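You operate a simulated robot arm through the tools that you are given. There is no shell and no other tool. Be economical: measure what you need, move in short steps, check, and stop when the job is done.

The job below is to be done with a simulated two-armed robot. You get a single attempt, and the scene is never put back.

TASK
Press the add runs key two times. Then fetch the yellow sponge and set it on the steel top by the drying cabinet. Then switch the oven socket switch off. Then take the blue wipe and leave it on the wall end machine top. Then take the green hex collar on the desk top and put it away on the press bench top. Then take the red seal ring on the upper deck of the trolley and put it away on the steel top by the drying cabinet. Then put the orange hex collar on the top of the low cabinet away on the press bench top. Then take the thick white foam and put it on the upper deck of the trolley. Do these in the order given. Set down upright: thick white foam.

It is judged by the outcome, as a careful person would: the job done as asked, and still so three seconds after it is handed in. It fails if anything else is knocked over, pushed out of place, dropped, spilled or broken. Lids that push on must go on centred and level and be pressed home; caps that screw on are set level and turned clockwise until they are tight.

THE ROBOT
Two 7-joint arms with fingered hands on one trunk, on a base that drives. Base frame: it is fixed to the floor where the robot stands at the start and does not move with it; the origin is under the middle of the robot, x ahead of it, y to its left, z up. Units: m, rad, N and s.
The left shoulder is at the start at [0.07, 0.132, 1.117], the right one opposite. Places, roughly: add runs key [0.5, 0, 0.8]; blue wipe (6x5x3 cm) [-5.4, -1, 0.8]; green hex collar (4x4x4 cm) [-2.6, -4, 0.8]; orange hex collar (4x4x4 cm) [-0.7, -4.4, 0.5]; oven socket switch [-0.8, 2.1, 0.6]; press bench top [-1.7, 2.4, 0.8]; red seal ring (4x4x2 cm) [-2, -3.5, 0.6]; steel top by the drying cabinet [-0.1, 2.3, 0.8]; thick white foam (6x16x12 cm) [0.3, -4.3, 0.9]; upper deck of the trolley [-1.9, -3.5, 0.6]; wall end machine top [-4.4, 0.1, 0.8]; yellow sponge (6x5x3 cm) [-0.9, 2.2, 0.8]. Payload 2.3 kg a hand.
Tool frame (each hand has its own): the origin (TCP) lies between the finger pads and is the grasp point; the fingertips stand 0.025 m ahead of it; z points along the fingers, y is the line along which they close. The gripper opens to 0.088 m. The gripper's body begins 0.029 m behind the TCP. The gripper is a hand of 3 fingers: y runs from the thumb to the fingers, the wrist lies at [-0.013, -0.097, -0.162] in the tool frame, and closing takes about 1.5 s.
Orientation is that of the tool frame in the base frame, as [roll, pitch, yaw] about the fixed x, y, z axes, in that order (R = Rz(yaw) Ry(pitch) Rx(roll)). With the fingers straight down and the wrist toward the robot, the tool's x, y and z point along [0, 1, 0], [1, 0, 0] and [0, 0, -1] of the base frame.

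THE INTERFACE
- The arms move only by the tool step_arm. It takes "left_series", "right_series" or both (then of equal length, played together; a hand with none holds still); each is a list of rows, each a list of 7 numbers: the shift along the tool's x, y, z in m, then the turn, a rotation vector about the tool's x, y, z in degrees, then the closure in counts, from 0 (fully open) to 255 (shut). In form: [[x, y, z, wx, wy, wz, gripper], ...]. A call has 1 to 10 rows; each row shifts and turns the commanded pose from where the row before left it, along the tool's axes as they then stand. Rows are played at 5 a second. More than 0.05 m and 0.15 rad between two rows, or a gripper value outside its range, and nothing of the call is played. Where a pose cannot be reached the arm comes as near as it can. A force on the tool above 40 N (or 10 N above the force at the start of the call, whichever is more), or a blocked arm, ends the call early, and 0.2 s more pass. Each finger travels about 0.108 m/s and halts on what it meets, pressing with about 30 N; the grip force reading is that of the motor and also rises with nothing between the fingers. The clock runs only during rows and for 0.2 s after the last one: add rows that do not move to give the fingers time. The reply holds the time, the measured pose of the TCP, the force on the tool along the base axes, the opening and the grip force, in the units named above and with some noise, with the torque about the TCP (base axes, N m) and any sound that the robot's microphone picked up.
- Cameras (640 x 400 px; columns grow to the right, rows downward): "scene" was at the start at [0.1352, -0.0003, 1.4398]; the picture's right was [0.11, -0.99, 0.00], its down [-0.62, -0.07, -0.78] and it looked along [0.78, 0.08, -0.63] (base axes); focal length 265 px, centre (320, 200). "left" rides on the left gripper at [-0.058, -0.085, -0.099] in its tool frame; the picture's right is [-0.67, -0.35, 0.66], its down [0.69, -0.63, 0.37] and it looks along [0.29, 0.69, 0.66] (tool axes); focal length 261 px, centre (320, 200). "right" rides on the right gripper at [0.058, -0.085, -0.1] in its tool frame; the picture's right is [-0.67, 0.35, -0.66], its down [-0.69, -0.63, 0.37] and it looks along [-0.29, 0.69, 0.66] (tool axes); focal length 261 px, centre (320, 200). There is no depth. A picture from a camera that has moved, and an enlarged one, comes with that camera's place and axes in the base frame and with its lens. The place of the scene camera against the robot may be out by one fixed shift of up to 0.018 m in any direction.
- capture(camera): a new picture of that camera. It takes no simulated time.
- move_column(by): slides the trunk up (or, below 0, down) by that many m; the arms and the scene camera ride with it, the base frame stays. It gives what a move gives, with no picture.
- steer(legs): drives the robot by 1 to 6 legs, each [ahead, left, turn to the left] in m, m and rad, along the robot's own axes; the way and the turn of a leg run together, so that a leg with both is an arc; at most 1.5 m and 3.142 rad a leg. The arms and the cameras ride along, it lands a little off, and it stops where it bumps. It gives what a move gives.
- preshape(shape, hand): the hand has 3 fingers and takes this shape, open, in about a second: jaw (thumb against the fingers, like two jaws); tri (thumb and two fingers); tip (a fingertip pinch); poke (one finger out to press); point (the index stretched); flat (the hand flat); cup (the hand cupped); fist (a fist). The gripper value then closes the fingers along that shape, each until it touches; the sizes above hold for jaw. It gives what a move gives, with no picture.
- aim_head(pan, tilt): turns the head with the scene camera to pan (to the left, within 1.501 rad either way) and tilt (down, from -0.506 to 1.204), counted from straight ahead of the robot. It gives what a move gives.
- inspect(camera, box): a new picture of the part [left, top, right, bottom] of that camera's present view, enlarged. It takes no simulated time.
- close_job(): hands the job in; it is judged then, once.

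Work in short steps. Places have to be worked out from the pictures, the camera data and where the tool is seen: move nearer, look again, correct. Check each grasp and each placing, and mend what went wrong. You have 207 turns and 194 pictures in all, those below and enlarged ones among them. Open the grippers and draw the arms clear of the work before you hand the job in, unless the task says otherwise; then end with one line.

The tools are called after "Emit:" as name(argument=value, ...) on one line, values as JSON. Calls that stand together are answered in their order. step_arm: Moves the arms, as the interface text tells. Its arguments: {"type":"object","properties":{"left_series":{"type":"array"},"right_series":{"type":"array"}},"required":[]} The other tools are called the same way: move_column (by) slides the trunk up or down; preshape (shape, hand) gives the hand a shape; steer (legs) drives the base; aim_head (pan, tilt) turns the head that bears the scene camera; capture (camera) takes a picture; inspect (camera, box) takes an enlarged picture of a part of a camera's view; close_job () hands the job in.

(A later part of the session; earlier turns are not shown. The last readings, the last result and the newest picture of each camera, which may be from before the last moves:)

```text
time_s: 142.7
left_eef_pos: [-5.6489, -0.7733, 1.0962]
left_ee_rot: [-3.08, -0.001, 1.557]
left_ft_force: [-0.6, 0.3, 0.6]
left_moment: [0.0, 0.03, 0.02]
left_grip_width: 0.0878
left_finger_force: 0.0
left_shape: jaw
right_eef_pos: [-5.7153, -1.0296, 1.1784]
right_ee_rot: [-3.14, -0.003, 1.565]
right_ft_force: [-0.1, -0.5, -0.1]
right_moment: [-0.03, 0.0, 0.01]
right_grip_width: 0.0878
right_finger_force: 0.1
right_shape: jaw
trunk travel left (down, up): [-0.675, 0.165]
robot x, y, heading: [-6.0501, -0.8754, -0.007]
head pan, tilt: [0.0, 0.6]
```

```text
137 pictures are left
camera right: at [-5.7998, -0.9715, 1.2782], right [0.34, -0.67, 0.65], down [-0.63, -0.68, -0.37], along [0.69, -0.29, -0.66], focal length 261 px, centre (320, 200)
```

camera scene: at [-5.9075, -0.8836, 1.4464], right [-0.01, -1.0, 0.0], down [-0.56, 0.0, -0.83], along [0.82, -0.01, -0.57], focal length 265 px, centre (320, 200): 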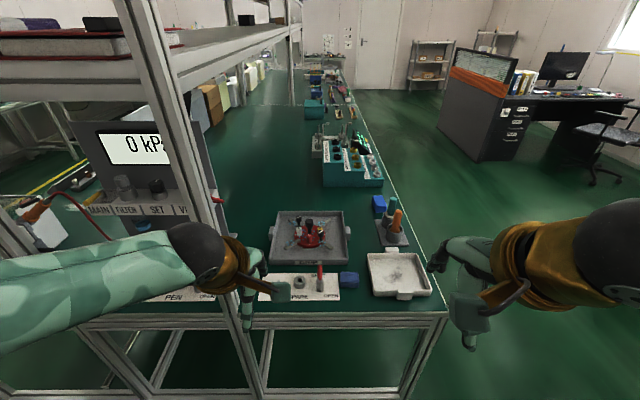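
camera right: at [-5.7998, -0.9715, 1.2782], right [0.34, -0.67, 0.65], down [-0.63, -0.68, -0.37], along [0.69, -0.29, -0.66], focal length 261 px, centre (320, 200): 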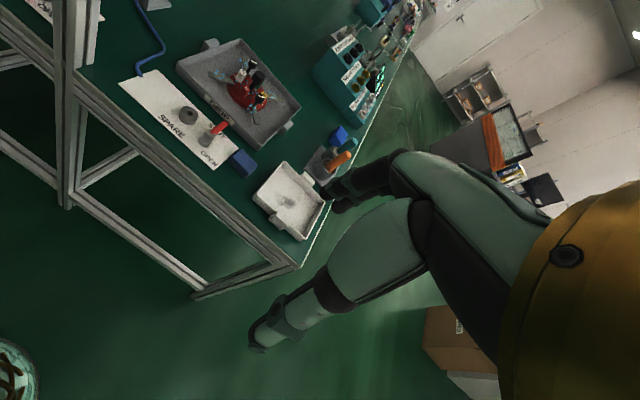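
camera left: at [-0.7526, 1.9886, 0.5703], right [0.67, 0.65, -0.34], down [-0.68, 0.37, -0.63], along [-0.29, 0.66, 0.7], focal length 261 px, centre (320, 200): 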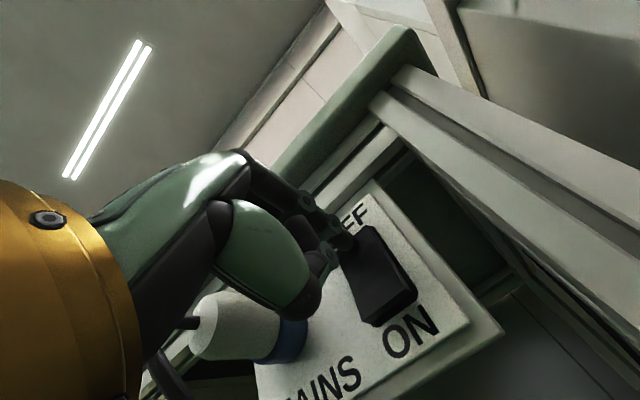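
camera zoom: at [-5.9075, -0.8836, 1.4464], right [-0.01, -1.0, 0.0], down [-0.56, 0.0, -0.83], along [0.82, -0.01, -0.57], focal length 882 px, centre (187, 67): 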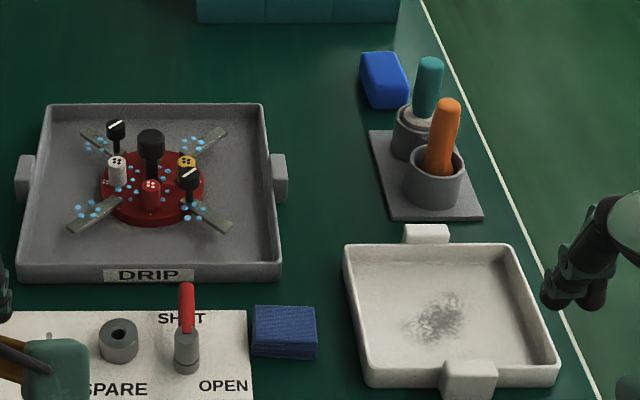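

The folded blue stack at about (-5.40, -0.967) is the wipe. I drive 0.19 forward and bring the right hand above it with a partly closed opening to stay clear of the tray.

Emit:
steer(legs=[[0.19, 0, 0.007]])

Emit:
capture(camera="right")

```text
time_s: 144.3
left_eef_pos: [-5.4625, -0.7718, 1.0989]
left_ee_rot: [-3.085, -0.001, 1.565]
left_ft_force: [-0.3, -0.4, -0.3]
left_moment: [0.06, 0.0, 0.02]
left_grip_width: 0.0879
left_finger_force: 0.1
left_shape: jaw
right_eef_pos: [-5.5266, -1.0259, 1.1798]
right_ee_rot: [3.138, 0.0, 1.573]
right_ft_force: [-0.5, -0.1, -1.0]
right_moment: [0.02, 0.01, 0.03]
right_grip_width: 0.0877
right_finger_force: 0.2
right_shape: jaw
trunk travel left (down, up): [-0.675, 0.165]
robot x, y, heading: [-5.8527, -0.8691, 0.004]
head pan, tilt: [0.0, 0.6]
```

```text
136 pictures are left
camera right: at [-5.6116, -0.9698, 1.2788], right [0.35, -0.67, 0.66], down [-0.63, -0.69, -0.37], along [0.7, -0.28, -0.66], focal length 261 px, centre (320, 200)
```

right: 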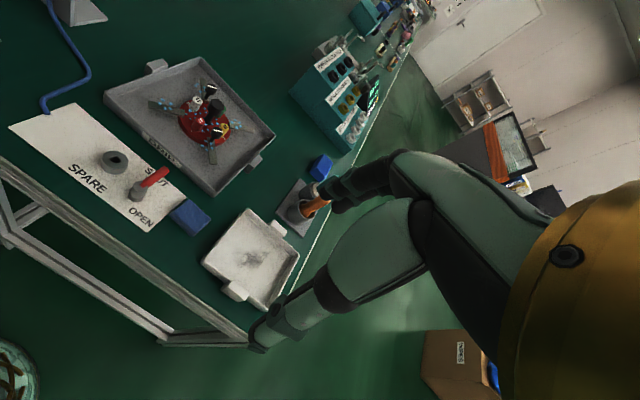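

Move the right hand above the wipe (-5.387, -0.963).

Emit:
step_arm(right_series=[[0.016, 0.035, 0, 0, 0, 0, 55], [0.016, 0.035, 0, 0, 0, 0, 55], [0.016, 0.035, 0, 0, 0, 0, 55], [0.016, 0.035, 0, 0, 0, 0, 55], [0, 0, 0.045, 0, 0, 0, 55], [0, 0, 0.045, 0, 0, 0, 55], [0, 0, 0.045, 0, 0, 0, 55], [0, 0, 0.045, 0, 0, 0, 55], [0, 0, 0.045, 0, 0, 0, 55], [0, 0, 0, 0, 0, 0, 55]])

Emit:
capture(camera="right")

```text
time_s: 146.5
left_eef_pos: [-5.4605, -0.7711, 1.0978]
left_ee_rot: [-3.082, 0.001, 1.564]
left_ft_force: [0.3, 0.0, -0.8]
left_moment: [-0.04, -0.03, 0.0]
left_grip_width: 0.0879
left_finger_force: 0.0
left_shape: jaw
right_eef_pos: [-5.3846, -0.9591, 0.9528]
right_ee_rot: [3.138, 0.001, 1.574]
right_ft_force: [0.5, -0.6, 0.2]
right_moment: [0.0, 0.01, -0.02]
right_grip_width: 0.0695
right_finger_force: 0.1
right_shape: jaw
trunk travel left (down, up): [-0.675, 0.165]
robot x, y, heading: [-5.854, -0.8727, 0.002]
head pan, tilt: [0.0, 0.6]
```

```text
135 pictures are left
camera right: at [-5.4701, -0.9035, 1.0516], right [0.35, -0.67, 0.66], down [-0.63, -0.69, -0.37], along [0.7, -0.28, -0.66], focal length 261 px, centre (320, 200)
```

right: 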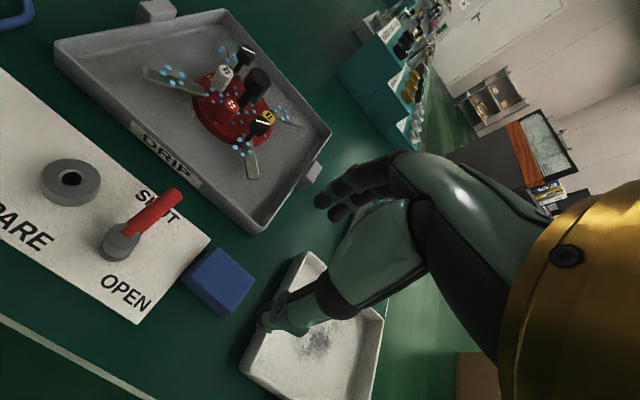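

Aligned within 1 cm; correct and descend to near the top of the wipe.

Emit:
step_arm(right_series=[[-0.001, 0.006, 0.04, 0, 0, 0, 55], [0, 0, 0.04, 0, 0, 0, 55], [0, 0, 0.04, 0, 0, 0, 55], [0, 0, 0.015, 0, 0, 0, 55], [0, 0, 0, 0, 0, 0, 55]])

Emit:
capture(camera="right")

```text
time_s: 147.7
left_eef_pos: [-5.4599, -0.7699, 1.0965]
left_ee_rot: [-3.084, -0.001, 1.564]
left_ft_force: [0.3, 0.3, 1.2]
left_moment: [0.02, 0.0, 0.02]
left_grip_width: 0.0878
left_finger_force: 0.1
left_shape: jaw
right_eef_pos: [-5.3787, -0.9623, 0.8207]
right_ee_rot: [3.141, -0.003, 1.573]
right_ft_force: [0.1, -1.0, 0.2]
right_moment: [0.02, -0.02, 0.02]
right_grip_width: 0.0692
right_finger_force: 0.2
right_shape: jaw
trunk travel left (down, up): [-0.675, 0.165]
robot x, y, heading: [-5.857, -0.8742, 0.001]
head pan, tilt: [0.0, 0.6]
```

```text
134 pictures are left
camera right: at [-5.463, -0.9054, 0.9191], right [0.35, -0.67, 0.66], down [-0.63, -0.69, -0.37], along [0.7, -0.28, -0.66], focal length 261 px, centre (320, 200)
```

right: 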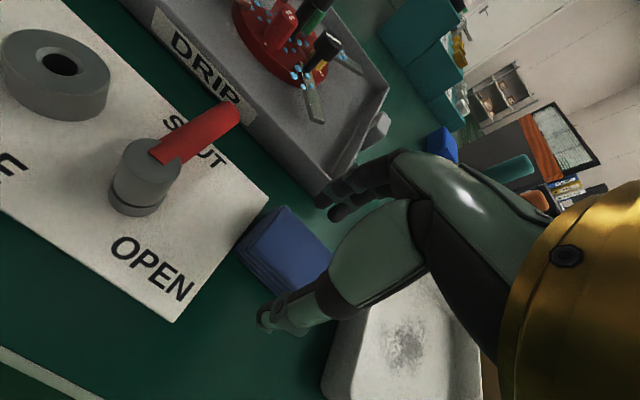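

Well centred. Lower 2 cm more and close.

Emit:
step_arm(right_series=[[0.003, 0, 0.01, 0, 0, 0, 55], [0, 0, 0.01, 0, 0, 0, 55], [0, 0, 0.005, 0, 0, 0, 55], [0, 0, 0, 0, 0, 0, 160], [0, 0, 0, 0, 0, 0, 255], [0, 0, 0, 0, 0, 0, 255], [0, 0, 0, 0, 0, 0, 255], [0, 0, 0, 0, 0, 0, 255], [0, 0, 0, 0, 0, 0, 255]])

Emit:
capture(camera="right")

```text
time_s: 149.7
left_eef_pos: [-5.4601, -0.7713, 1.0967]
left_ee_rot: [-3.081, 0.0, 1.563]
left_ft_force: [-0.3, -1.1, -0.1]
left_moment: [0.03, 0.01, 0.01]
left_grip_width: 0.088
left_finger_force: 0.1
left_shape: jaw
right_eef_pos: [-5.3768, -0.96, 0.7933]
right_ee_rot: [-3.142, 0.0, 1.573]
right_ft_force: [0.2, -0.2, 0.0]
right_moment: [0.01, 0.0, 0.0]
right_grip_width: 0.038
right_finger_force: 30.2
right_shape: jaw
trunk travel left (down, up): [-0.675, 0.165]
robot x, y, heading: [-5.8559, -0.8719, 0.001]
head pan, tilt: [0.0, 0.6]
```

```text
133 pictures are left
camera right: at [-5.4624, -0.9034, 0.8931], right [0.35, -0.67, 0.65], down [-0.63, -0.69, -0.37], along [0.69, -0.28, -0.66], focal length 261 px, centre (320, 200)
```

right: 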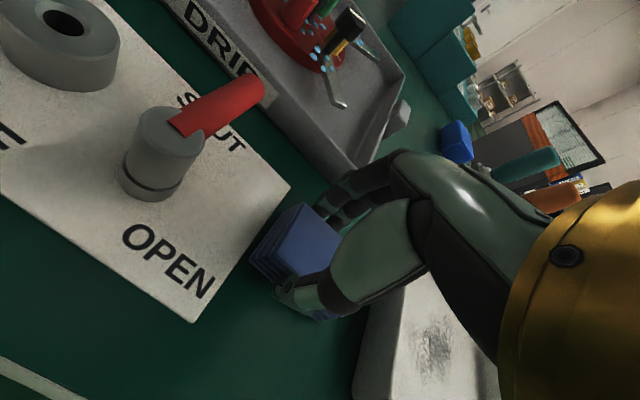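

Gripped at 0.038. Lift up to travel height and pull back.

Emit:
step_arm(right_series=[[0, 0, -0.02, 0, 0, 0, 255], [0, 0, -0.045, 0, 0, 0, 255], [0, 0, -0.045, 0, 0, 0, 255], [0, 0, -0.045, 0, 0, 0, 255], [0, 0, -0.045, 0, 0, 0, 255], [0, 0, -0.045, 0, 0, 0, 255], [0, 0, -0.045, 0, 0, 0, 255], [0, 0, -0.045, 0, 0, 0, 255], [-0.01, -0.035, 0, 0, 0, 0, 255], [-0.01, -0.035, 0, 0, 0, 0, 255]])

Emit:
steer(legs=[[-0.2, 0, 0]])

Emit:
aim_head(pan=0.0, tilt=0.3)

Emit:
capture(camera="scene")

Emit:
capture(camera="right")

```text
time_s: 151.9
left_eef_pos: [-5.4603, -0.7716, 1.0973]
left_ee_rot: [-3.082, 0.002, 1.562]
left_ft_force: [-0.5, 0.3, -0.5]
left_moment: [-0.04, 0.0, -0.02]
left_grip_width: 0.0879
left_finger_force: 0.0
left_shape: jaw
right_eef_pos: [-5.4145, -0.9693, 1.1285]
right_ee_rot: [3.141, -0.002, 1.572]
right_ft_force: [-0.9, -0.1, -0.2]
right_moment: [0.02, 0.04, -0.04]
right_grip_width: 0.0377
right_finger_force: 30.0
right_shape: jaw
right hand out of reach, approached as far as the arm can: row 10
trunk travel left (down, up): [-0.675, 0.165]
robot x, y, heading: [-5.8535, -0.8716, 0.002]
head pan, tilt: [0.0, 0.6]
```

```text
time_s: 153.5
left_eef_pos: [-5.6611, -0.7714, 1.0958]
left_ee_rot: [-3.081, 0.001, 1.566]
left_ft_force: [0.4, -0.3, 0.6]
left_moment: [0.03, 0.01, -0.02]
left_grip_width: 0.0881
left_finger_force: 0.1
left_shape: jaw
right_eef_pos: [-5.614, -0.9701, 1.1258]
right_ee_rot: [-3.139, -0.003, 1.575]
right_ft_force: [0.9, 0.1, 0.5]
right_moment: [0.0, -0.01, -0.02]
right_grip_width: 0.0374
right_finger_force: 30.1
right_shape: jaw
trunk travel left (down, up): [-0.675, 0.165]
robot x, y, heading: [-6.0587, -0.8724, 0.007]
head pan, tilt: [0.0, 0.6]
```

```text
time_s: 154.3
left_eef_pos: [-5.6635, -0.771, 1.0976]
left_ee_rot: [-3.085, -0.001, 1.567]
left_ft_force: [-1.0, 0.6, 0.3]
left_moment: [0.0, -0.01, 0.01]
left_grip_width: 0.0882
left_finger_force: 0.0
left_shape: jaw
right_eef_pos: [-5.6179, -0.9703, 1.127]
right_ee_rot: [3.141, -0.002, 1.576]
right_ft_force: [0.0, 0.6, 0.4]
right_moment: [0.02, 0.03, -0.01]
right_grip_width: 0.0378
right_finger_force: 30.1
right_shape: jaw
trunk travel left (down, up): [-0.675, 0.165]
robot x, y, heading: [-6.0583, -0.875, 0.007]
head pan, tilt: [0.0, 0.3]
```

```text
132 pictures are left
camera scene: at [-5.9157, -0.8829, 1.4739], right [0.0, -1.0, 0.0], down [-0.3, 0.0, -0.96], along [0.96, 0.0, -0.3], focal length 265 px, centre (320, 200)
```

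scene: 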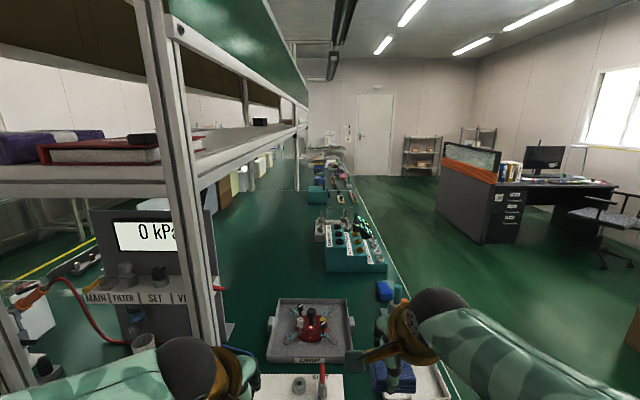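

```text
131 pictures are left
camera right: at [-5.7024, -0.9125, 1.2274], right [0.35, -0.67, 0.66], down [-0.63, -0.69, -0.37], along [0.7, -0.28, -0.66], focal length 261 px, centre (320, 200)
```

right: 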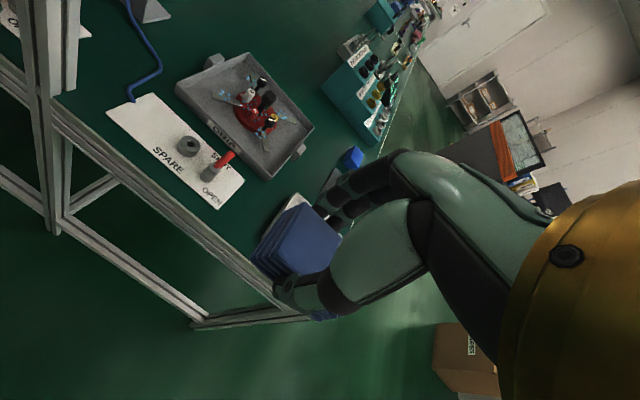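

The wipe is held. I retrace: turn to +y, go round the island end back to the north aisle, then along +x to x≈-4.45 and face the machine.

Emit:
steer(legs=[[0, 0, 1.564], [0.87, -0.06, 0], [0.6, -0.25, 0], [0.5, -0.33, 0], [0, 0, -1.571]])

Emit:
steer(legs=[[0.85, 0, 0], [0, 0, -1.571]])

Emit:
aim_head(pan=0.0, tilt=0.55)

Emit:
capture(camera="scene")

```text
time_s: 172.8
left_eef_pos: [-5.0323, 1.1975, 1.0974]
left_ee_rot: [-3.083, 0.001, 1.554]
left_ft_force: [0.3, -0.3, -0.6]
left_moment: [-0.01, 0.0, 0.02]
left_grip_width: 0.0879
left_finger_force: 0.0
left_shape: jaw
right_eef_pos: [-4.99, 0.9967, 1.1278]
right_ee_rot: [-3.141, -0.001, 1.561]
right_ft_force: [0.4, 0.3, 0.2]
right_moment: [-0.01, -0.03, -0.04]
right_grip_width: 0.037
right_finger_force: 30.4
right_shape: jaw
trunk travel left (down, up): [-0.675, 0.165]
robot x, y, heading: [-5.4313, 1.1, -0.012]
head pan, tilt: [0.0, 0.3]
```

```text
time_s: 181.0
left_eef_pos: [-4.484, 0.6969, 1.0979]
left_ee_rot: [-3.082, 0.0, 0.015]
left_ft_force: [0.1, 0.0, -0.2]
left_moment: [0.02, -0.02, 0.0]
left_grip_width: 0.0879
left_finger_force: 0.0
left_shape: jaw
right_eef_pos: [-4.6811, 0.647, 1.1286]
right_ee_rot: [-3.141, -0.002, 0.021]
right_ft_force: [0.3, -0.2, -0.1]
right_moment: [0.01, -0.01, 0.0]
right_grip_width: 0.0366
right_finger_force: 29.8
right_shape: jaw
trunk travel left (down, up): [-0.675, 0.165]
robot x, y, heading: [-4.5957, 1.0931, -1.547]
head pan, tilt: [0.0, 0.3]
```

```text
time_s: 181.8
left_eef_pos: [-4.4849, 0.6984, 1.0976]
left_ee_rot: [-3.083, 0.0, 0.012]
left_ft_force: [0.0, 0.7, 0.0]
left_moment: [0.0, -0.03, -0.04]
left_grip_width: 0.0882
left_finger_force: 0.0
left_shape: jaw
right_eef_pos: [-4.683, 0.6476, 1.1281]
right_ee_rot: [3.141, -0.002, 0.021]
right_ft_force: [-0.1, 0.1, -0.4]
right_moment: [0.03, 0.0, -0.04]
right_grip_width: 0.0365
right_finger_force: 29.9
right_shape: jaw
trunk travel left (down, up): [-0.675, 0.165]
robot x, y, heading: [-4.5929, 1.0906, -1.55]
head pan, tilt: [0.0, 0.55]
```

```text
130 pictures are left
camera scene: at [-4.5917, 0.9408, 1.4509], right [-1.0, -0.02, 0.0], down [-0.01, 0.52, -0.85], along [0.02, -0.85, -0.52], focal length 265 px, centre (320, 200)
```

scene: 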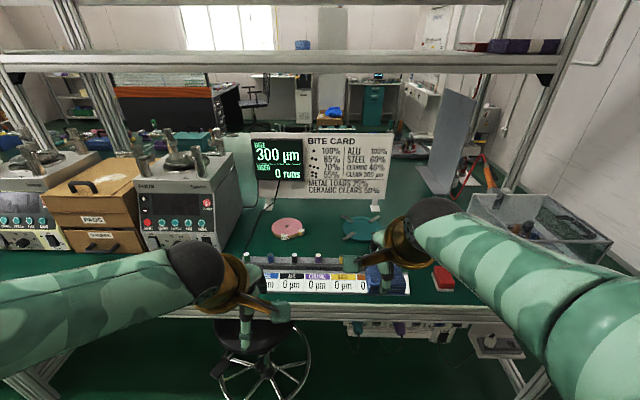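

By its z, "wall end machine top" is the green bench surface around (-4.4, 0.1) near machine FOUR. I look down for free space and the stool.

Emit:
aim_head(pan=0.25, tilt=0.85)

Emit:
capture(camera="scene")

Emit:
capture(camera="left")

Emit:
capture(camera="right")

```text
time_s: 182.6
left_eef_pos: [-4.484, 0.6977, 1.0973]
left_ee_rot: [-3.082, 0.0, 0.014]
left_ft_force: [-0.2, -0.5, -0.8]
left_moment: [0.01, 0.02, 0.02]
left_grip_width: 0.0882
left_finger_force: 0.0
left_shape: jaw
right_eef_pos: [-4.682, 0.6467, 1.1265]
right_ee_rot: [3.141, -0.001, 0.021]
right_ft_force: [0.7, -0.5, -0.6]
right_moment: [0.01, 0.0, 0.02]
right_grip_width: 0.0368
right_finger_force: 30.0
right_shape: jaw
trunk travel left (down, up): [-0.675, 0.165]
robot x, y, heading: [-4.5934, 1.0897, -1.548]
head pan, tilt: [0.25, 0.85]
```

```text
129 pictures are left
camera scene: at [-4.5727, 0.9553, 1.4255], right [-0.96, -0.27, 0.0], down [-0.2, 0.72, -0.66], along [0.18, -0.64, -0.75], focal length 265 px, centre (320, 200)
```

scene: 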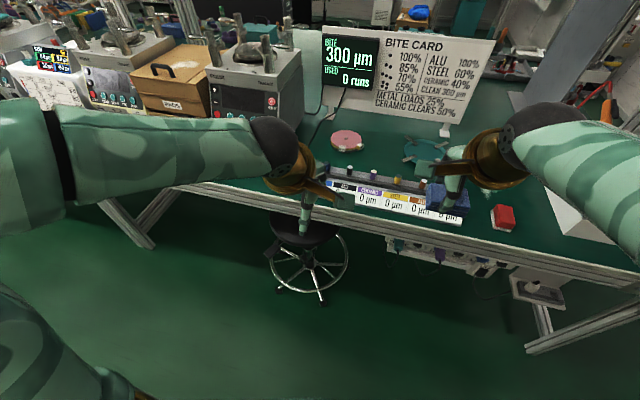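

```text
128 pictures are left
camera left: at [-4.5422, 0.7751, 1.2006], right [-0.67, 0.38, -0.63], down [0.68, 0.66, -0.33], along [0.29, -0.65, -0.7], focal length 261 px, centre (320, 200)
```

left: 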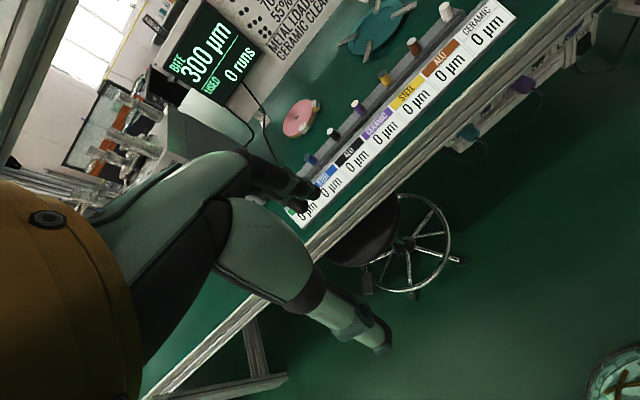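

```text
127 pictures are left
camera right: at [-4.6259, 0.7329, 1.2272], right [-0.66, -0.36, 0.65], down [-0.7, 0.61, -0.37], along [-0.27, -0.7, -0.66], focal length 261 px, centre (320, 200)
```

right: 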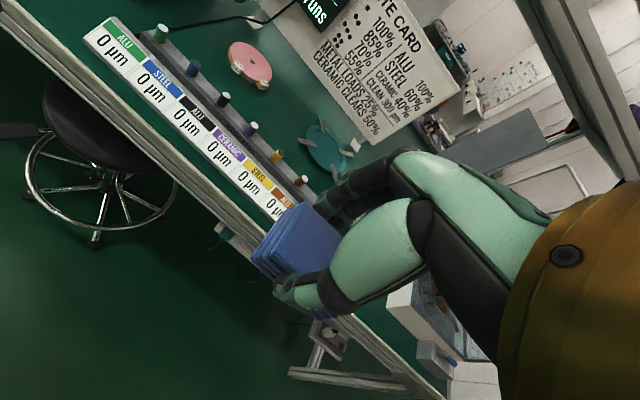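

Stool centre ≈(-4.34, 0.37). A free strip lies left of the label strip, in front of FOUR at about (-4.2, 0.33). I strafe left 0.5 and re-look.

Emit:
steer(legs=[[0, 0.51, -0.022]])

Emit:
aim_head(pan=0.0, tilt=0.7)

Emit:
capture(camera="scene")

Emit:
capture(camera="right")

```text
time_s: 185.6
left_eef_pos: [-3.9686, 0.7086, 1.0992]
left_ee_rot: [-3.083, -0.001, 0.009]
left_ft_force: [0.5, -0.4, -0.1]
left_moment: [-0.04, -0.01, -0.01]
left_grip_width: 0.0878
left_finger_force: 0.0
left_shape: jaw
right_eef_pos: [-4.1674, 0.6587, 1.1277]
right_ee_rot: [3.141, -0.001, 0.016]
right_ft_force: [0.2, 0.4, -0.4]
right_moment: [0.0, -0.02, 0.02]
right_grip_width: 0.0368
right_finger_force: 29.9
right_shape: jaw
trunk travel left (down, up): [-0.675, 0.165]
robot x, y, heading: [-4.076, 1.1004, -1.552]
head pan, tilt: [0.25, 0.85]
```

```text
time_s: 186.4
left_eef_pos: [-3.9667, 0.7083, 1.0974]
left_ee_rot: [-3.083, -0.001, 0.008]
left_ft_force: [-0.5, -0.4, -1.0]
left_moment: [-0.01, 0.0, 0.04]
left_grip_width: 0.0879
left_finger_force: 0.2
left_shape: jaw
right_eef_pos: [-4.166, 0.6576, 1.1285]
right_ee_rot: [3.14, -0.002, 0.017]
right_ft_force: [0.0, 0.0, -0.9]
right_moment: [-0.01, 0.03, -0.02]
right_grip_width: 0.0369
right_finger_force: 30.0
right_shape: jaw
trunk travel left (down, up): [-0.675, 0.165]
robot x, y, heading: [-4.0759, 1.0998, -1.55]
head pan, tilt: [0.0, 0.7]
```

```text
126 pictures are left
camera scene: at [-4.0739, 0.9564, 1.4377], right [-1.0, -0.02, 0.0], down [-0.01, 0.64, -0.76], along [0.01, -0.76, -0.64], focal length 265 px, centre (320, 200)
```

scene: 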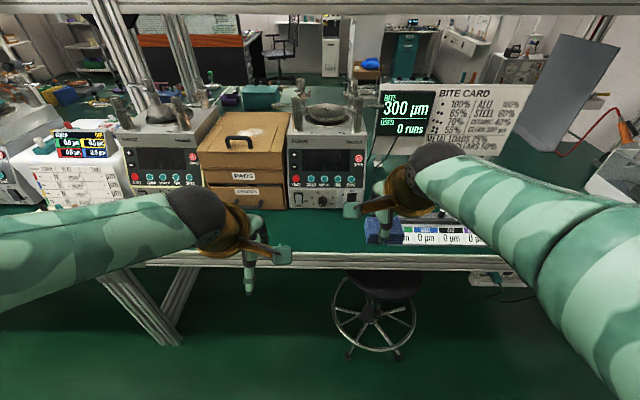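

```text
125 pictures are left
camera right: at [-4.1091, 0.7438, 1.2272], right [-0.66, -0.36, 0.65], down [-0.7, 0.62, -0.37], along [-0.27, -0.7, -0.66], focal length 261 px, centre (320, 200)
```

right: 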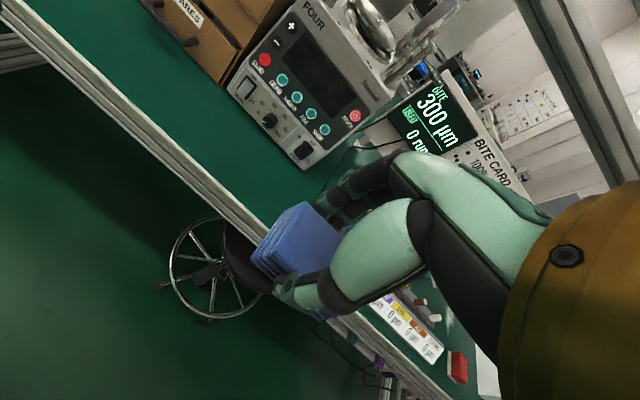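

The strip in front of FOUR (y 0.24–0.47) is free. Target (-4.2, 0.355): base forward 0.22, then the arm.

Emit:
steer(legs=[[0.22, 0, -0.02]])

Emit:
capture(camera="right")

```text
time_s: 188.0
left_eef_pos: [-3.9744, 0.4898, 1.098]
left_ee_rot: [-3.085, 0.001, -0.012]
left_ft_force: [-0.2, 1.0, 0.5]
left_moment: [-0.02, 0.05, 0.01]
left_grip_width: 0.0882
left_finger_force: 0.1
left_shape: jaw
right_eef_pos: [-4.1728, 0.4455, 1.1283]
right_ee_rot: [3.138, -0.002, -0.005]
right_ft_force: [0.2, 0.3, -0.1]
right_moment: [0.03, -0.01, -0.02]
right_grip_width: 0.037
right_finger_force: 30.1
right_shape: jaw
trunk travel left (down, up): [-0.675, 0.165]
robot x, y, heading: [-4.0788, 0.8824, -1.576]
head pan, tilt: [0.0, 0.7]
```

```text
124 pictures are left
camera right: at [-4.1157, 0.5294, 1.2279], right [-0.67, -0.34, 0.66], down [-0.68, 0.63, -0.37], along [-0.29, -0.69, -0.66], focal length 261 px, centre (320, 200)
```

right: 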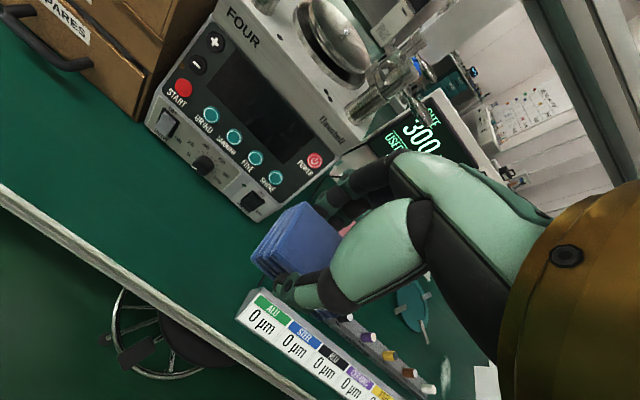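

Strip's left end is at x≈-4.272, so wipe goes at (-4.185, 0.36). I extend and lower.

Emit:
step_arm(right_series=[[-0.006, 0.043, 0, 0, 0, 0, 255], [-0.006, 0.042, 0, 0, 0, 0, 255], [0, 0, 0.045, 0, 0, 0, 255], [0, 0, 0.045, 0, 0, 0, 255], [0, 0, 0.045, 0, 0, 0, 255], [0, 0, 0.045, 0, 0, 0, 255], [0, 0, 0.045, 0, 0, 0, 255], [0, 0, 0.045, 0, 0, 0, 255], [0, 0, 0.03, 0, 0, 0, 255], [0, 0, 0, 0, 0, 0, 255]])

Emit:
capture(camera="right")

```text
time_s: 190.2
left_eef_pos: [-3.9754, 0.4888, 1.0983]
left_ee_rot: [-3.084, 0.0, -0.013]
left_ft_force: [-0.2, -0.1, -0.2]
left_moment: [0.0, 0.01, -0.01]
left_grip_width: 0.088
left_finger_force: 0.2
left_shape: jaw
right_eef_pos: [-4.1859, 0.3591, 0.8261]
right_ee_rot: [3.139, -0.002, -0.006]
right_ft_force: [0.3, -0.5, 0.0]
right_moment: [-0.01, -0.02, 0.02]
right_grip_width: 0.0365
right_finger_force: 30.0
right_shape: jaw
trunk travel left (down, up): [-0.675, 0.165]
robot x, y, heading: [-4.0727, 0.8861, -1.573]
head pan, tilt: [0.0, 0.7]
```

```text
123 pictures are left
camera right: at [-4.1275, 0.4431, 0.926], right [-0.67, -0.34, 0.66], down [-0.68, 0.63, -0.37], along [-0.29, -0.69, -0.66], focal length 261 px, centre (320, 200)
```

right: 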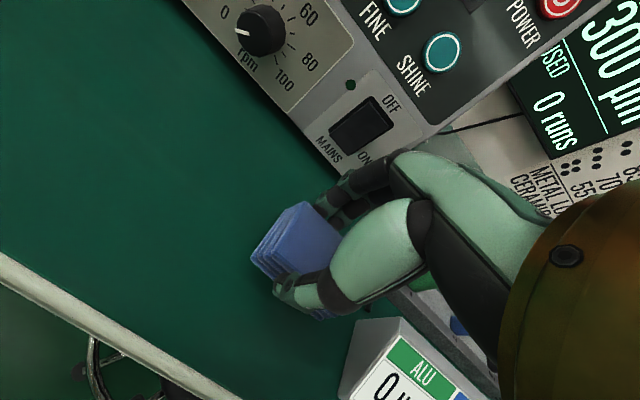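

Clear of the machine's controls and rack. Lower to just touching and release gently.

Emit:
step_arm(right_series=[[0, 0.0, 0.015, 0, 0, 0, 255], [0, 0, 0.008, 0, 0, 0, 255], [0, 0, 0.005, 0, 0, 0, 255], [0, 0, 0, 0, 0, 0, 255]])

Emit:
step_arm(right_series=[[0, 0, 0, 0, 0, 0, 190], [0, 0, 0, 0, 0, 0, 130], [0, 0, 0, 0, 0, 0, 70], [0, 0, 0, 0, 0, 0, 40], [0, 0, 0, 0, 0, 0, 40], [0, 0, 0, 0, 0, 0, 40], [0, 0, -0.02, 0, 0, 0, 40], [0, 0, -0.04, 0, 0, 0, 40], [0, 0, -0.04, 0, 0, 0, 40]])

Emit:
capture(camera="right")

```text
time_s: 191.2
left_eef_pos: [-3.9752, 0.488, 1.0969]
left_ee_rot: [-3.083, -0.001, -0.012]
left_ft_force: [-0.3, 0.1, -0.5]
left_moment: [0.0, 0.01, 0.04]
left_grip_width: 0.0878
left_finger_force: 0.1
left_shape: jaw
right_eef_pos: [-4.1864, 0.3572, 0.7996]
right_ee_rot: [3.141, -0.002, -0.005]
right_ft_force: [-0.4, -0.6, -0.9]
right_moment: [0.0, 0.0, -0.04]
right_grip_width: 0.0366
right_finger_force: 30.2
right_shape: jaw
trunk travel left (down, up): [-0.675, 0.165]
robot x, y, heading: [-4.0781, 0.8824, -1.572]
head pan, tilt: [0.0, 0.7]
```

```text
time_s: 193.2
left_eef_pos: [-3.9746, 0.4886, 1.0972]
left_ee_rot: [-3.084, 0.001, -0.012]
left_ft_force: [-0.7, -0.1, -1.0]
left_moment: [0.0, 0.01, -0.01]
left_grip_width: 0.088
left_finger_force: 0.0
left_shape: jaw
right_eef_pos: [-4.1865, 0.3581, 0.9003]
right_ee_rot: [-3.141, -0.002, -0.005]
right_ft_force: [-0.1, 0.1, -0.3]
right_moment: [-0.01, -0.03, 0.0]
right_grip_width: 0.0741
right_finger_force: 0.0
right_shape: jaw
trunk travel left (down, up): [-0.675, 0.165]
robot x, y, heading: [-4.0767, 0.8897, -1.578]
head pan, tilt: [0.0, 0.7]
```

```text
122 pictures are left
camera right: at [-4.128, 0.4426, 0.9998], right [-0.67, -0.35, 0.65], down [-0.68, 0.63, -0.37], along [-0.29, -0.69, -0.66], focal length 261 px, centre (320, 200)
```

right: 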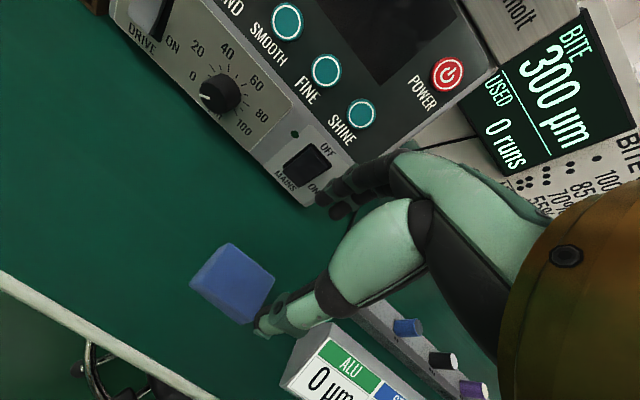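

The wipe rests on the bench. I raise the arm, back away and drive back east along the aisle to x≈-0.6.

Emit:
step_arm(right_series=[[0, -0.02, -0.045, 0, 0, 0, 0], [0, -0.02, -0.045, 0, 0, 0, 0], [0, -0.02, -0.045, 0, 0, 0, 0], [0, -0.02, -0.045, 0, 0, 0, 0], [0, -0.02, -0.045, 0, 0, 0, 0]])

Emit:
steer(legs=[[-0.25, 0, 0], [0, 0, 1.571], [1.5, 0, 0], [1.5, 0, 0], [0.5, 0, 0], [0, 0, -1.571]])

Emit:
aim_head(pan=0.0, tilt=0.35)

Emit:
capture(camera="scene")

```text
time_s: 194.4
left_eef_pos: [-3.9766, 0.4886, 1.099]
left_ee_rot: [-3.085, -0.001, -0.013]
left_ft_force: [-0.1, 0.7, 0.5]
left_moment: [-0.05, -0.01, 0.0]
left_grip_width: 0.0877
left_finger_force: 0.1
left_shape: jaw
right_eef_pos: [-4.1852, 0.4583, 1.123]
right_ee_rot: [-3.137, -0.004, -0.003]
right_ft_force: [-0.2, -0.4, 0.0]
right_moment: [-0.03, 0.04, 0.01]
right_grip_width: 0.0879
right_finger_force: 0.0
right_shape: jaw
right hand out of reach, approached as far as the arm can: row 5
trunk travel left (down, up): [-0.675, 0.165]
robot x, y, heading: [-4.0725, 0.8855, -1.576]
head pan, tilt: [0.0, 0.7]
```

```text
time_s: 220.6
left_eef_pos: [-0.472, 0.832, 1.0987]
left_ee_rot: [-3.084, 0.0, 0.001]
left_ft_force: [0.4, -0.6, 0.2]
left_moment: [0.01, -0.01, -0.02]
left_grip_width: 0.0879
left_finger_force: 0.1
left_shape: jaw
right_eef_pos: [-0.6803, 0.7957, 1.1219]
right_ee_rot: [-3.134, -0.004, 0.012]
right_ft_force: [-0.2, -0.3, 0.5]
right_moment: [0.04, -0.03, 0.01]
right_grip_width: 0.0877
right_finger_force: 0.1
right_shape: jaw
trunk travel left (down, up): [-0.675, 0.165]
robot x, y, heading: [-0.5736, 1.2257, -1.563]
head pan, tilt: [0.0, 0.7]
```

```text
time_s: 221.4
left_eef_pos: [-0.4713, 0.8306, 1.098]
left_ee_rot: [-3.083, 0.002, 0.004]
left_ft_force: [-0.6, 0.2, 0.1]
left_moment: [0.01, 0.02, 0.0]
left_grip_width: 0.0881
left_finger_force: 0.0
left_shape: jaw
right_eef_pos: [-0.6805, 0.797, 1.121]
right_ee_rot: [-3.135, -0.002, 0.011]
right_ft_force: [-0.6, 0.0, 0.9]
right_moment: [0.03, 0.04, -0.01]
right_grip_width: 0.0879
right_finger_force: 0.1
right_shape: jaw
trunk travel left (down, up): [-0.675, 0.165]
robot x, y, heading: [-0.5808, 1.2251, -1.558]
head pan, tilt: [0.0, 0.351]
```

```text
121 pictures are left
camera scene: at [-0.576, 1.0724, 1.4691], right [-1.0, -0.01, 0.0], down [0.0, 0.34, -0.94], along [0.01, -0.94, -0.34], focal length 265 px, centre (320, 200)
```

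scene: 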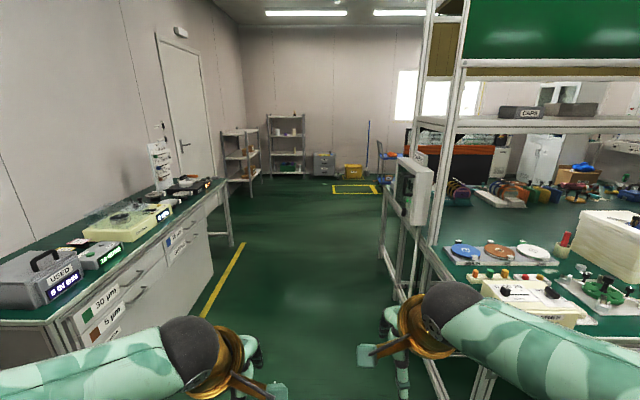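

Corridor is clear around x≈-0.45. I drive south to y≈-1.7 and look.

Emit:
steer(legs=[[0, 0.1, -0.013], [1.45, 0, 0], [1.45, 0, 0]])

Emit:
aim_head(pan=-0.35, tilt=0.35)

Emit:
capture(camera="scene")

Emit:
aim_head(pan=0.45, tilt=0.35)

Emit:
capture(camera="scene")

```text
time_s: 236.3
left_eef_pos: [-0.363, -2.102, 1.098]
left_ee_rot: [-3.084, -0.001, 0.017]
left_ft_force: [0.2, -0.9, 0.3]
left_moment: [0.0, 0.02, 0.0]
left_grip_width: 0.0879
left_finger_force: 0.0
left_shape: jaw
right_eef_pos: [-0.5719, -2.139, 1.1226]
right_ee_rot: [-3.134, -0.001, 0.028]
right_ft_force: [-0.1, -0.3, 0.6]
right_moment: [0.01, -0.01, 0.01]
right_grip_width: 0.088
right_finger_force: 0.1
right_shape: jaw
trunk travel left (down, up): [-0.675, 0.165]
robot x, y, heading: [-0.4722, -1.7071, -1.543]
head pan, tilt: [0.0, 0.351]
```

```text
time_s: 237.1
left_eef_pos: [-0.3627, -2.1021, 1.0985]
left_ee_rot: [-3.084, -0.001, 0.017]
left_ft_force: [-0.2, 0.0, -0.9]
left_moment: [-0.02, 0.02, 0.0]
left_grip_width: 0.088
left_finger_force: 0.1
left_shape: jaw
right_eef_pos: [-0.5705, -2.139, 1.1217]
right_ee_rot: [-3.133, -0.004, 0.027]
right_ft_force: [-0.2, -0.8, -0.4]
right_moment: [-0.03, -0.01, 0.03]
right_grip_width: 0.0879
right_finger_force: 0.1
right_shape: jaw
trunk travel left (down, up): [-0.675, 0.165]
robot x, y, heading: [-0.4736, -1.7126, -1.544]
head pan, tilt: [-0.351, 0.351]
```

```text
120 pictures are left
camera scene: at [-0.5035, -1.8582, 1.4691], right [-0.95, 0.32, 0.0], down [0.11, 0.33, -0.94], along [-0.3, -0.89, -0.34], focal length 265 px, centre (320, 200)
```

scene: 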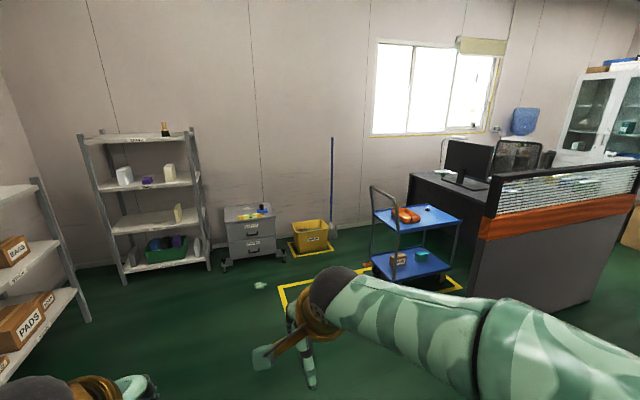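

```text
time_s: 238.3
left_eef_pos: [-0.3627, -2.1018, 1.0974]
left_ee_rot: [-3.085, 0.001, 0.017]
left_ft_force: [0.1, 0.2, 0.4]
left_moment: [-0.01, 0.02, 0.0]
left_grip_width: 0.0878
left_finger_force: 0.1
left_shape: jaw
right_eef_pos: [-0.5721, -2.1406, 1.1225]
right_ee_rot: [-3.135, -0.003, 0.029]
right_ft_force: [-0.1, -0.1, -0.3]
right_moment: [0.03, 0.0, -0.02]
right_grip_width: 0.0878
right_finger_force: 0.1
right_shape: jaw
trunk travel left (down, up): [-0.675, 0.165]
robot x, y, heading: [-0.475, -1.7088, -1.548]
head pan, tilt: [0.45, 0.351]
```

```text
119 pictures are left
camera scene: at [-0.4313, -1.8526, 1.4691], right [-0.89, -0.46, 0.0], down [-0.16, 0.31, -0.94], along [0.43, -0.83, -0.34], focal length 265 px, centre (320, 200)
```

scene: 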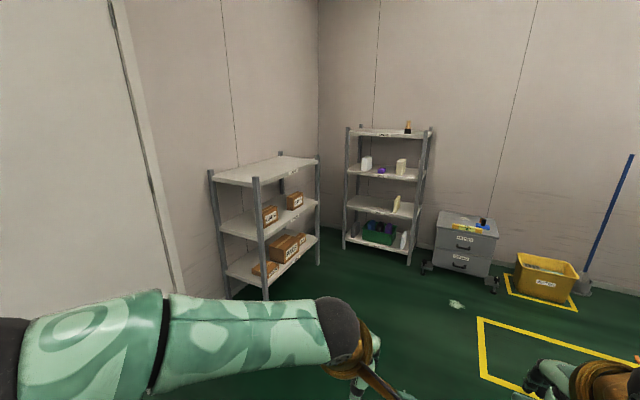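

I look toward the desk and trolley in detail.

Emit:
aim_head(pan=-0.55, tilt=0.3)

Emit:
inspect(camera="scene", box=[260, 120, 500, 270])

```text
time_s: 239.5
left_eef_pos: [-0.3634, -2.1021, 1.0983]
left_ee_rot: [-3.084, -0.001, 0.018]
left_ft_force: [-0.3, 0.3, -0.5]
left_moment: [-0.02, 0.0, -0.02]
left_grip_width: 0.0877
left_finger_force: 0.0
left_shape: jaw
right_eef_pos: [-0.5709, -2.14, 1.1219]
right_ee_rot: [-3.135, -0.002, 0.027]
right_ft_force: [-0.7, 0.8, -0.1]
right_moment: [0.01, -0.04, -0.01]
right_grip_width: 0.0876
right_finger_force: 0.0
right_shape: jaw
trunk travel left (down, up): [-0.675, 0.165]
robot x, y, heading: [-0.4793, -1.7056, -1.548]
head pan, tilt: [-0.55, 0.3]
```

```text
2.67 times, centred on (380, 195) of scene
camera zoom: at [-0.5205, -1.8508, 1.4739], right [-0.87, 0.5, 0.0], down [0.15, 0.26, -0.96], along [-0.48, -0.83, -0.3], focal length 706 px, centre (160, 213)
```

zoom: 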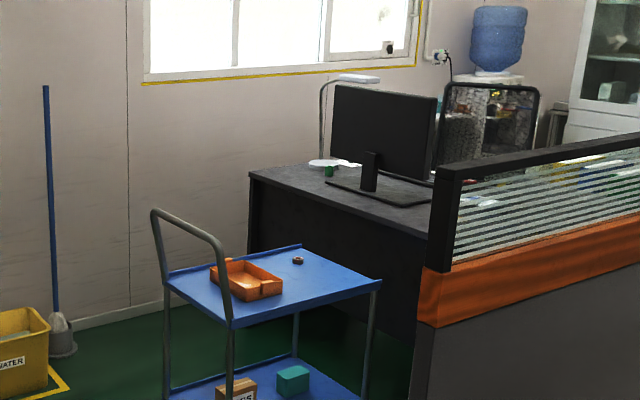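

The green collar is at about (-2.53, -3.94) on the desk; the trolley is beside the desk's east end. I look straight down to learn my base's extent.

Emit:
aim_head(pan=0.0, tilt=1.2)

Emit:
capture(camera="scene")

```text
time_s: 240.7
left_eef_pos: [-0.3636, -2.1025, 1.098]
left_ee_rot: [-3.084, 0.0, 0.017]
left_ft_force: [-0.5, -0.2, 0.4]
left_moment: [0.01, 0.04, 0.02]
left_grip_width: 0.0878
left_finger_force: 0.0
left_shape: jaw
right_eef_pos: [-0.5709, -2.1404, 1.1213]
right_ee_rot: [-3.134, -0.001, 0.027]
right_ft_force: [-0.3, -0.5, -1.1]
right_moment: [-0.01, 0.01, 0.0]
right_grip_width: 0.0875
right_finger_force: 0.1
right_shape: jaw
trunk travel left (down, up): [-0.675, 0.165]
robot x, y, heading: [-0.4773, -1.7109, -1.544]
head pan, tilt: [0.0, 1.201]
```

```text
117 pictures are left
camera scene: at [-0.4725, -1.8258, 1.4018], right [-1.0, -0.03, 0.0], down [-0.02, 0.93, -0.36], along [0.01, -0.36, -0.93], focal length 265 px, centre (320, 200)
```

scene: 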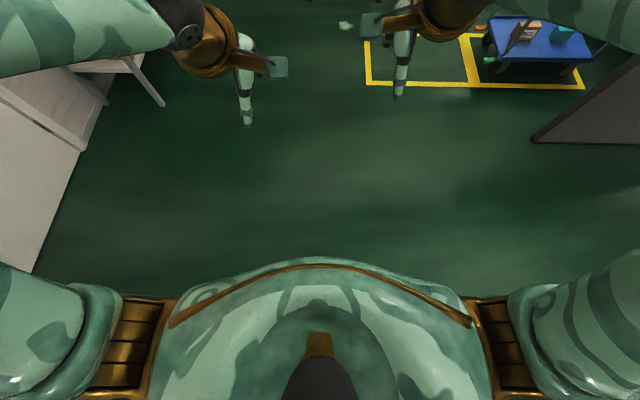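

Passage widths matter here, so I check my base's extent by looking down to the side.

Emit:
aim_head(pan=-0.75, tilt=1.2)

Emit:
capture(camera="scene")

Emit:
aim_head(pan=-1.5, tilt=1.2)

Emit:
capture(camera="scene")

```text
time_s: 241.8
left_eef_pos: [-0.3631, -2.1032, 1.0973]
left_ee_rot: [-3.084, -0.001, 0.018]
left_ft_force: [-0.8, 0.1, 0.3]
left_moment: [0.02, 0.02, 0.02]
left_grip_width: 0.0881
left_finger_force: 0.1
left_shape: jaw
right_eef_pos: [-0.571, -2.1403, 1.1213]
right_ee_rot: [-3.134, -0.003, 0.027]
right_ft_force: [-1.0, 0.4, -1.0]
right_moment: [0.02, 0.02, -0.01]
right_grip_width: 0.0877
right_finger_force: 0.0
right_shape: jaw
trunk travel left (down, up): [-0.675, 0.165]
robot x, y, heading: [-0.4762, -1.7103, -1.55]
head pan, tilt: [-0.75, 1.201]
```

```text
116 pictures are left
camera scene: at [-0.5109, -1.8117, 1.4018], right [-0.75, 0.66, 0.0], down [0.62, 0.7, -0.36], along [-0.24, -0.27, -0.93], focal length 265 px, centre (320, 200)
```

scene: 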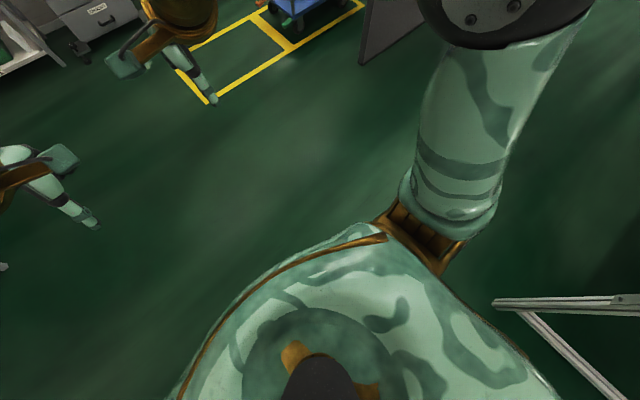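

```text
time_s: 242.9
left_eef_pos: [-0.3631, -2.1022, 1.0975]
left_ee_rot: [-3.084, 0.002, 0.017]
left_ft_force: [0.5, 0.2, -0.3]
left_moment: [-0.04, 0.0, 0.03]
left_grip_width: 0.0877
left_finger_force: 0.0
left_shape: jaw
right_eef_pos: [-0.5711, -2.1399, 1.1219]
right_ee_rot: [-3.135, 0.001, 0.028]
right_ft_force: [-0.3, -0.5, 0.3]
right_moment: [0.01, 0.0, 0.0]
right_grip_width: 0.0876
right_finger_force: 0.0
right_shape: jaw
trunk travel left (down, up): [-0.675, 0.165]
robot x, y, heading: [-0.4738, -1.7093, -1.545]
head pan, tilt: [-1.499, 1.201]
```

```text
115 pictures are left
camera scene: at [-0.5296, -1.7753, 1.4018], right [-0.1, 1.0, 0.0], down [0.93, 0.09, -0.36], along [-0.36, -0.04, -0.93], focal length 265 px, centre (320, 200)
```

scene: 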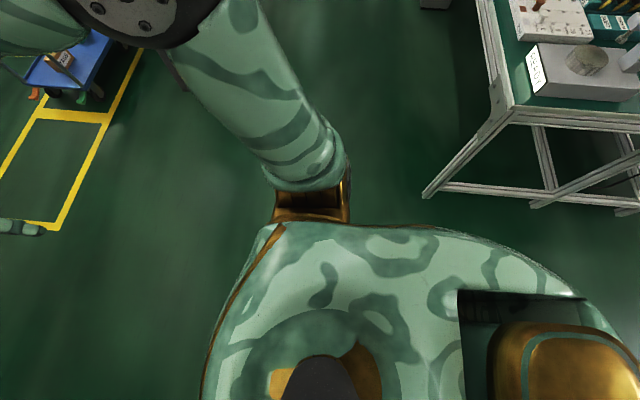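

My footprint is under ~0.3 m radius, and the trolley–bucket gap (~0.5 m) is too tight. I'll look at the desk from its west (chair) side: drive west along y≈-2.05.

Emit:
steer(legs=[[0.3, 0, 0], [0, 0, -1.597], [1.45, 0, 0], [1.4, 0, 0]])

Emit:
aim_head(pan=1.3, tilt=0.45)

Emit:
capture(camera="scene")

```text
time_s: 262.4
left_eef_pos: [-3.7265, -1.9862, 1.0972]
left_ee_rot: [-3.085, 0.001, -1.637]
left_ft_force: [-0.1, 0.3, 0.2]
left_moment: [0.03, -0.03, 0.04]
left_grip_width: 0.0878
left_finger_force: 0.1
left_shape: jaw
right_eef_pos: [-3.7464, -1.7753, 1.1216]
right_ee_rot: [-3.134, -0.001, -1.626]
right_ft_force: [0.0, 0.2, 0.2]
right_moment: [0.0, 0.0, 0.01]
right_grip_width: 0.0876
right_finger_force: 0.0
right_shape: jaw
trunk travel left (down, up): [-0.675, 0.165]
robot x, y, heading: [-3.3255, -1.9041, 3.087]
head pan, tilt: [-1.499, 1.201]
```

```text
time_s: 264.8
left_eef_pos: [-3.7261, -1.9854, 1.0971]
left_ee_rot: [-3.084, 0.002, -1.638]
left_ft_force: [-0.8, 0.9, -0.2]
left_moment: [0.03, 0.03, -0.01]
left_grip_width: 0.0879
left_finger_force: 0.0
left_shape: jaw
right_eef_pos: [-3.7445, -1.7768, 1.1212]
right_ee_rot: [-3.135, -0.002, -1.625]
right_ft_force: [-0.3, -0.4, -0.4]
right_moment: [-0.02, -0.01, -0.01]
right_grip_width: 0.0873
right_finger_force: 0.0
right_shape: jaw
trunk travel left (down, up): [-0.675, 0.165]
robot x, y, heading: [-3.3262, -1.9078, 3.083]
head pan, tilt: [1.3, 0.45]
```

```text
114 pictures are left
camera scene: at [-3.406, -2.0016, 1.4599], right [-0.95, 0.32, 0.0], down [0.14, 0.41, -0.9], along [-0.29, -0.85, -0.44], focal length 265 px, centre (320, 200)
```

scene: 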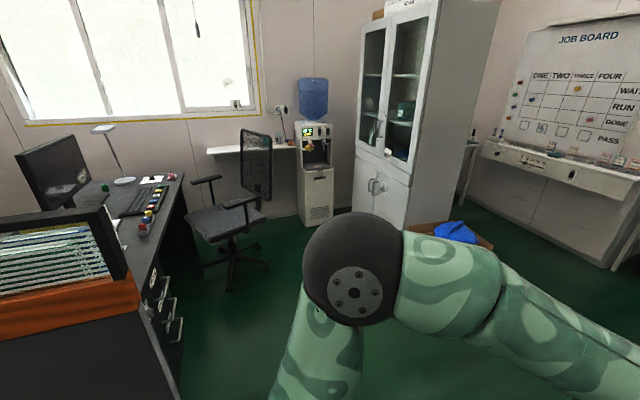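

The chair blocks the west side. Before choosing, I tilt the left hand so its camera looks down at my own base to measure its footprint.

Emit:
step_arm(left_series=[[0, 0, 0, 8, 0, 0, 0], [0, 0, 0, 8, 0, 0, 0], [0, 0, 0, 8, 0, 0, 0], [0, 0, 0, 8, 0, 0, 0], [0, 0, 0, 8, 0, 0, 0], [0, 0, 0, 8, 0, 0, 0], [0, 0, 0, 0, 0, 0, 0]])

Emit:
capture(camera="left")

```text
time_s: 266.4
left_eef_pos: [-3.725, -1.9867, 1.0968]
left_ee_rot: [-2.244, 0.0, -1.637]
left_ft_force: [-0.6, -0.1, 0.4]
left_moment: [-0.01, 0.01, -0.01]
left_grip_width: 0.0879
left_finger_force: 0.1
left_shape: jaw
right_eef_pos: [-3.7456, -1.7756, 1.1214]
right_ee_rot: [-3.136, -0.001, -1.627]
right_ft_force: [-0.9, 0.8, 0.2]
right_moment: [0.01, -0.01, 0.04]
right_grip_width: 0.0877
right_finger_force: 0.1
right_shape: jaw
trunk travel left (down, up): [-0.675, 0.165]
robot x, y, heading: [-3.3265, -1.9118, 3.083]
head pan, tilt: [1.3, 0.45]
```

```text
113 pictures are left
camera left: at [-3.7452, -1.9274, 1.2247], right [0.77, 0.62, -0.14], down [0.63, -0.73, 0.26], along [0.06, -0.29, -0.95], focal length 261 px, centre (320, 200)
```

left: 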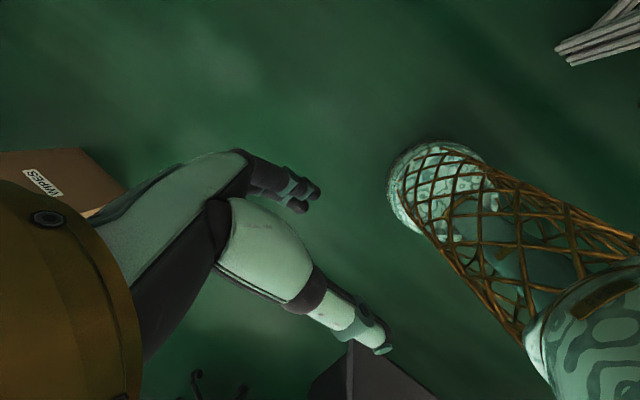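

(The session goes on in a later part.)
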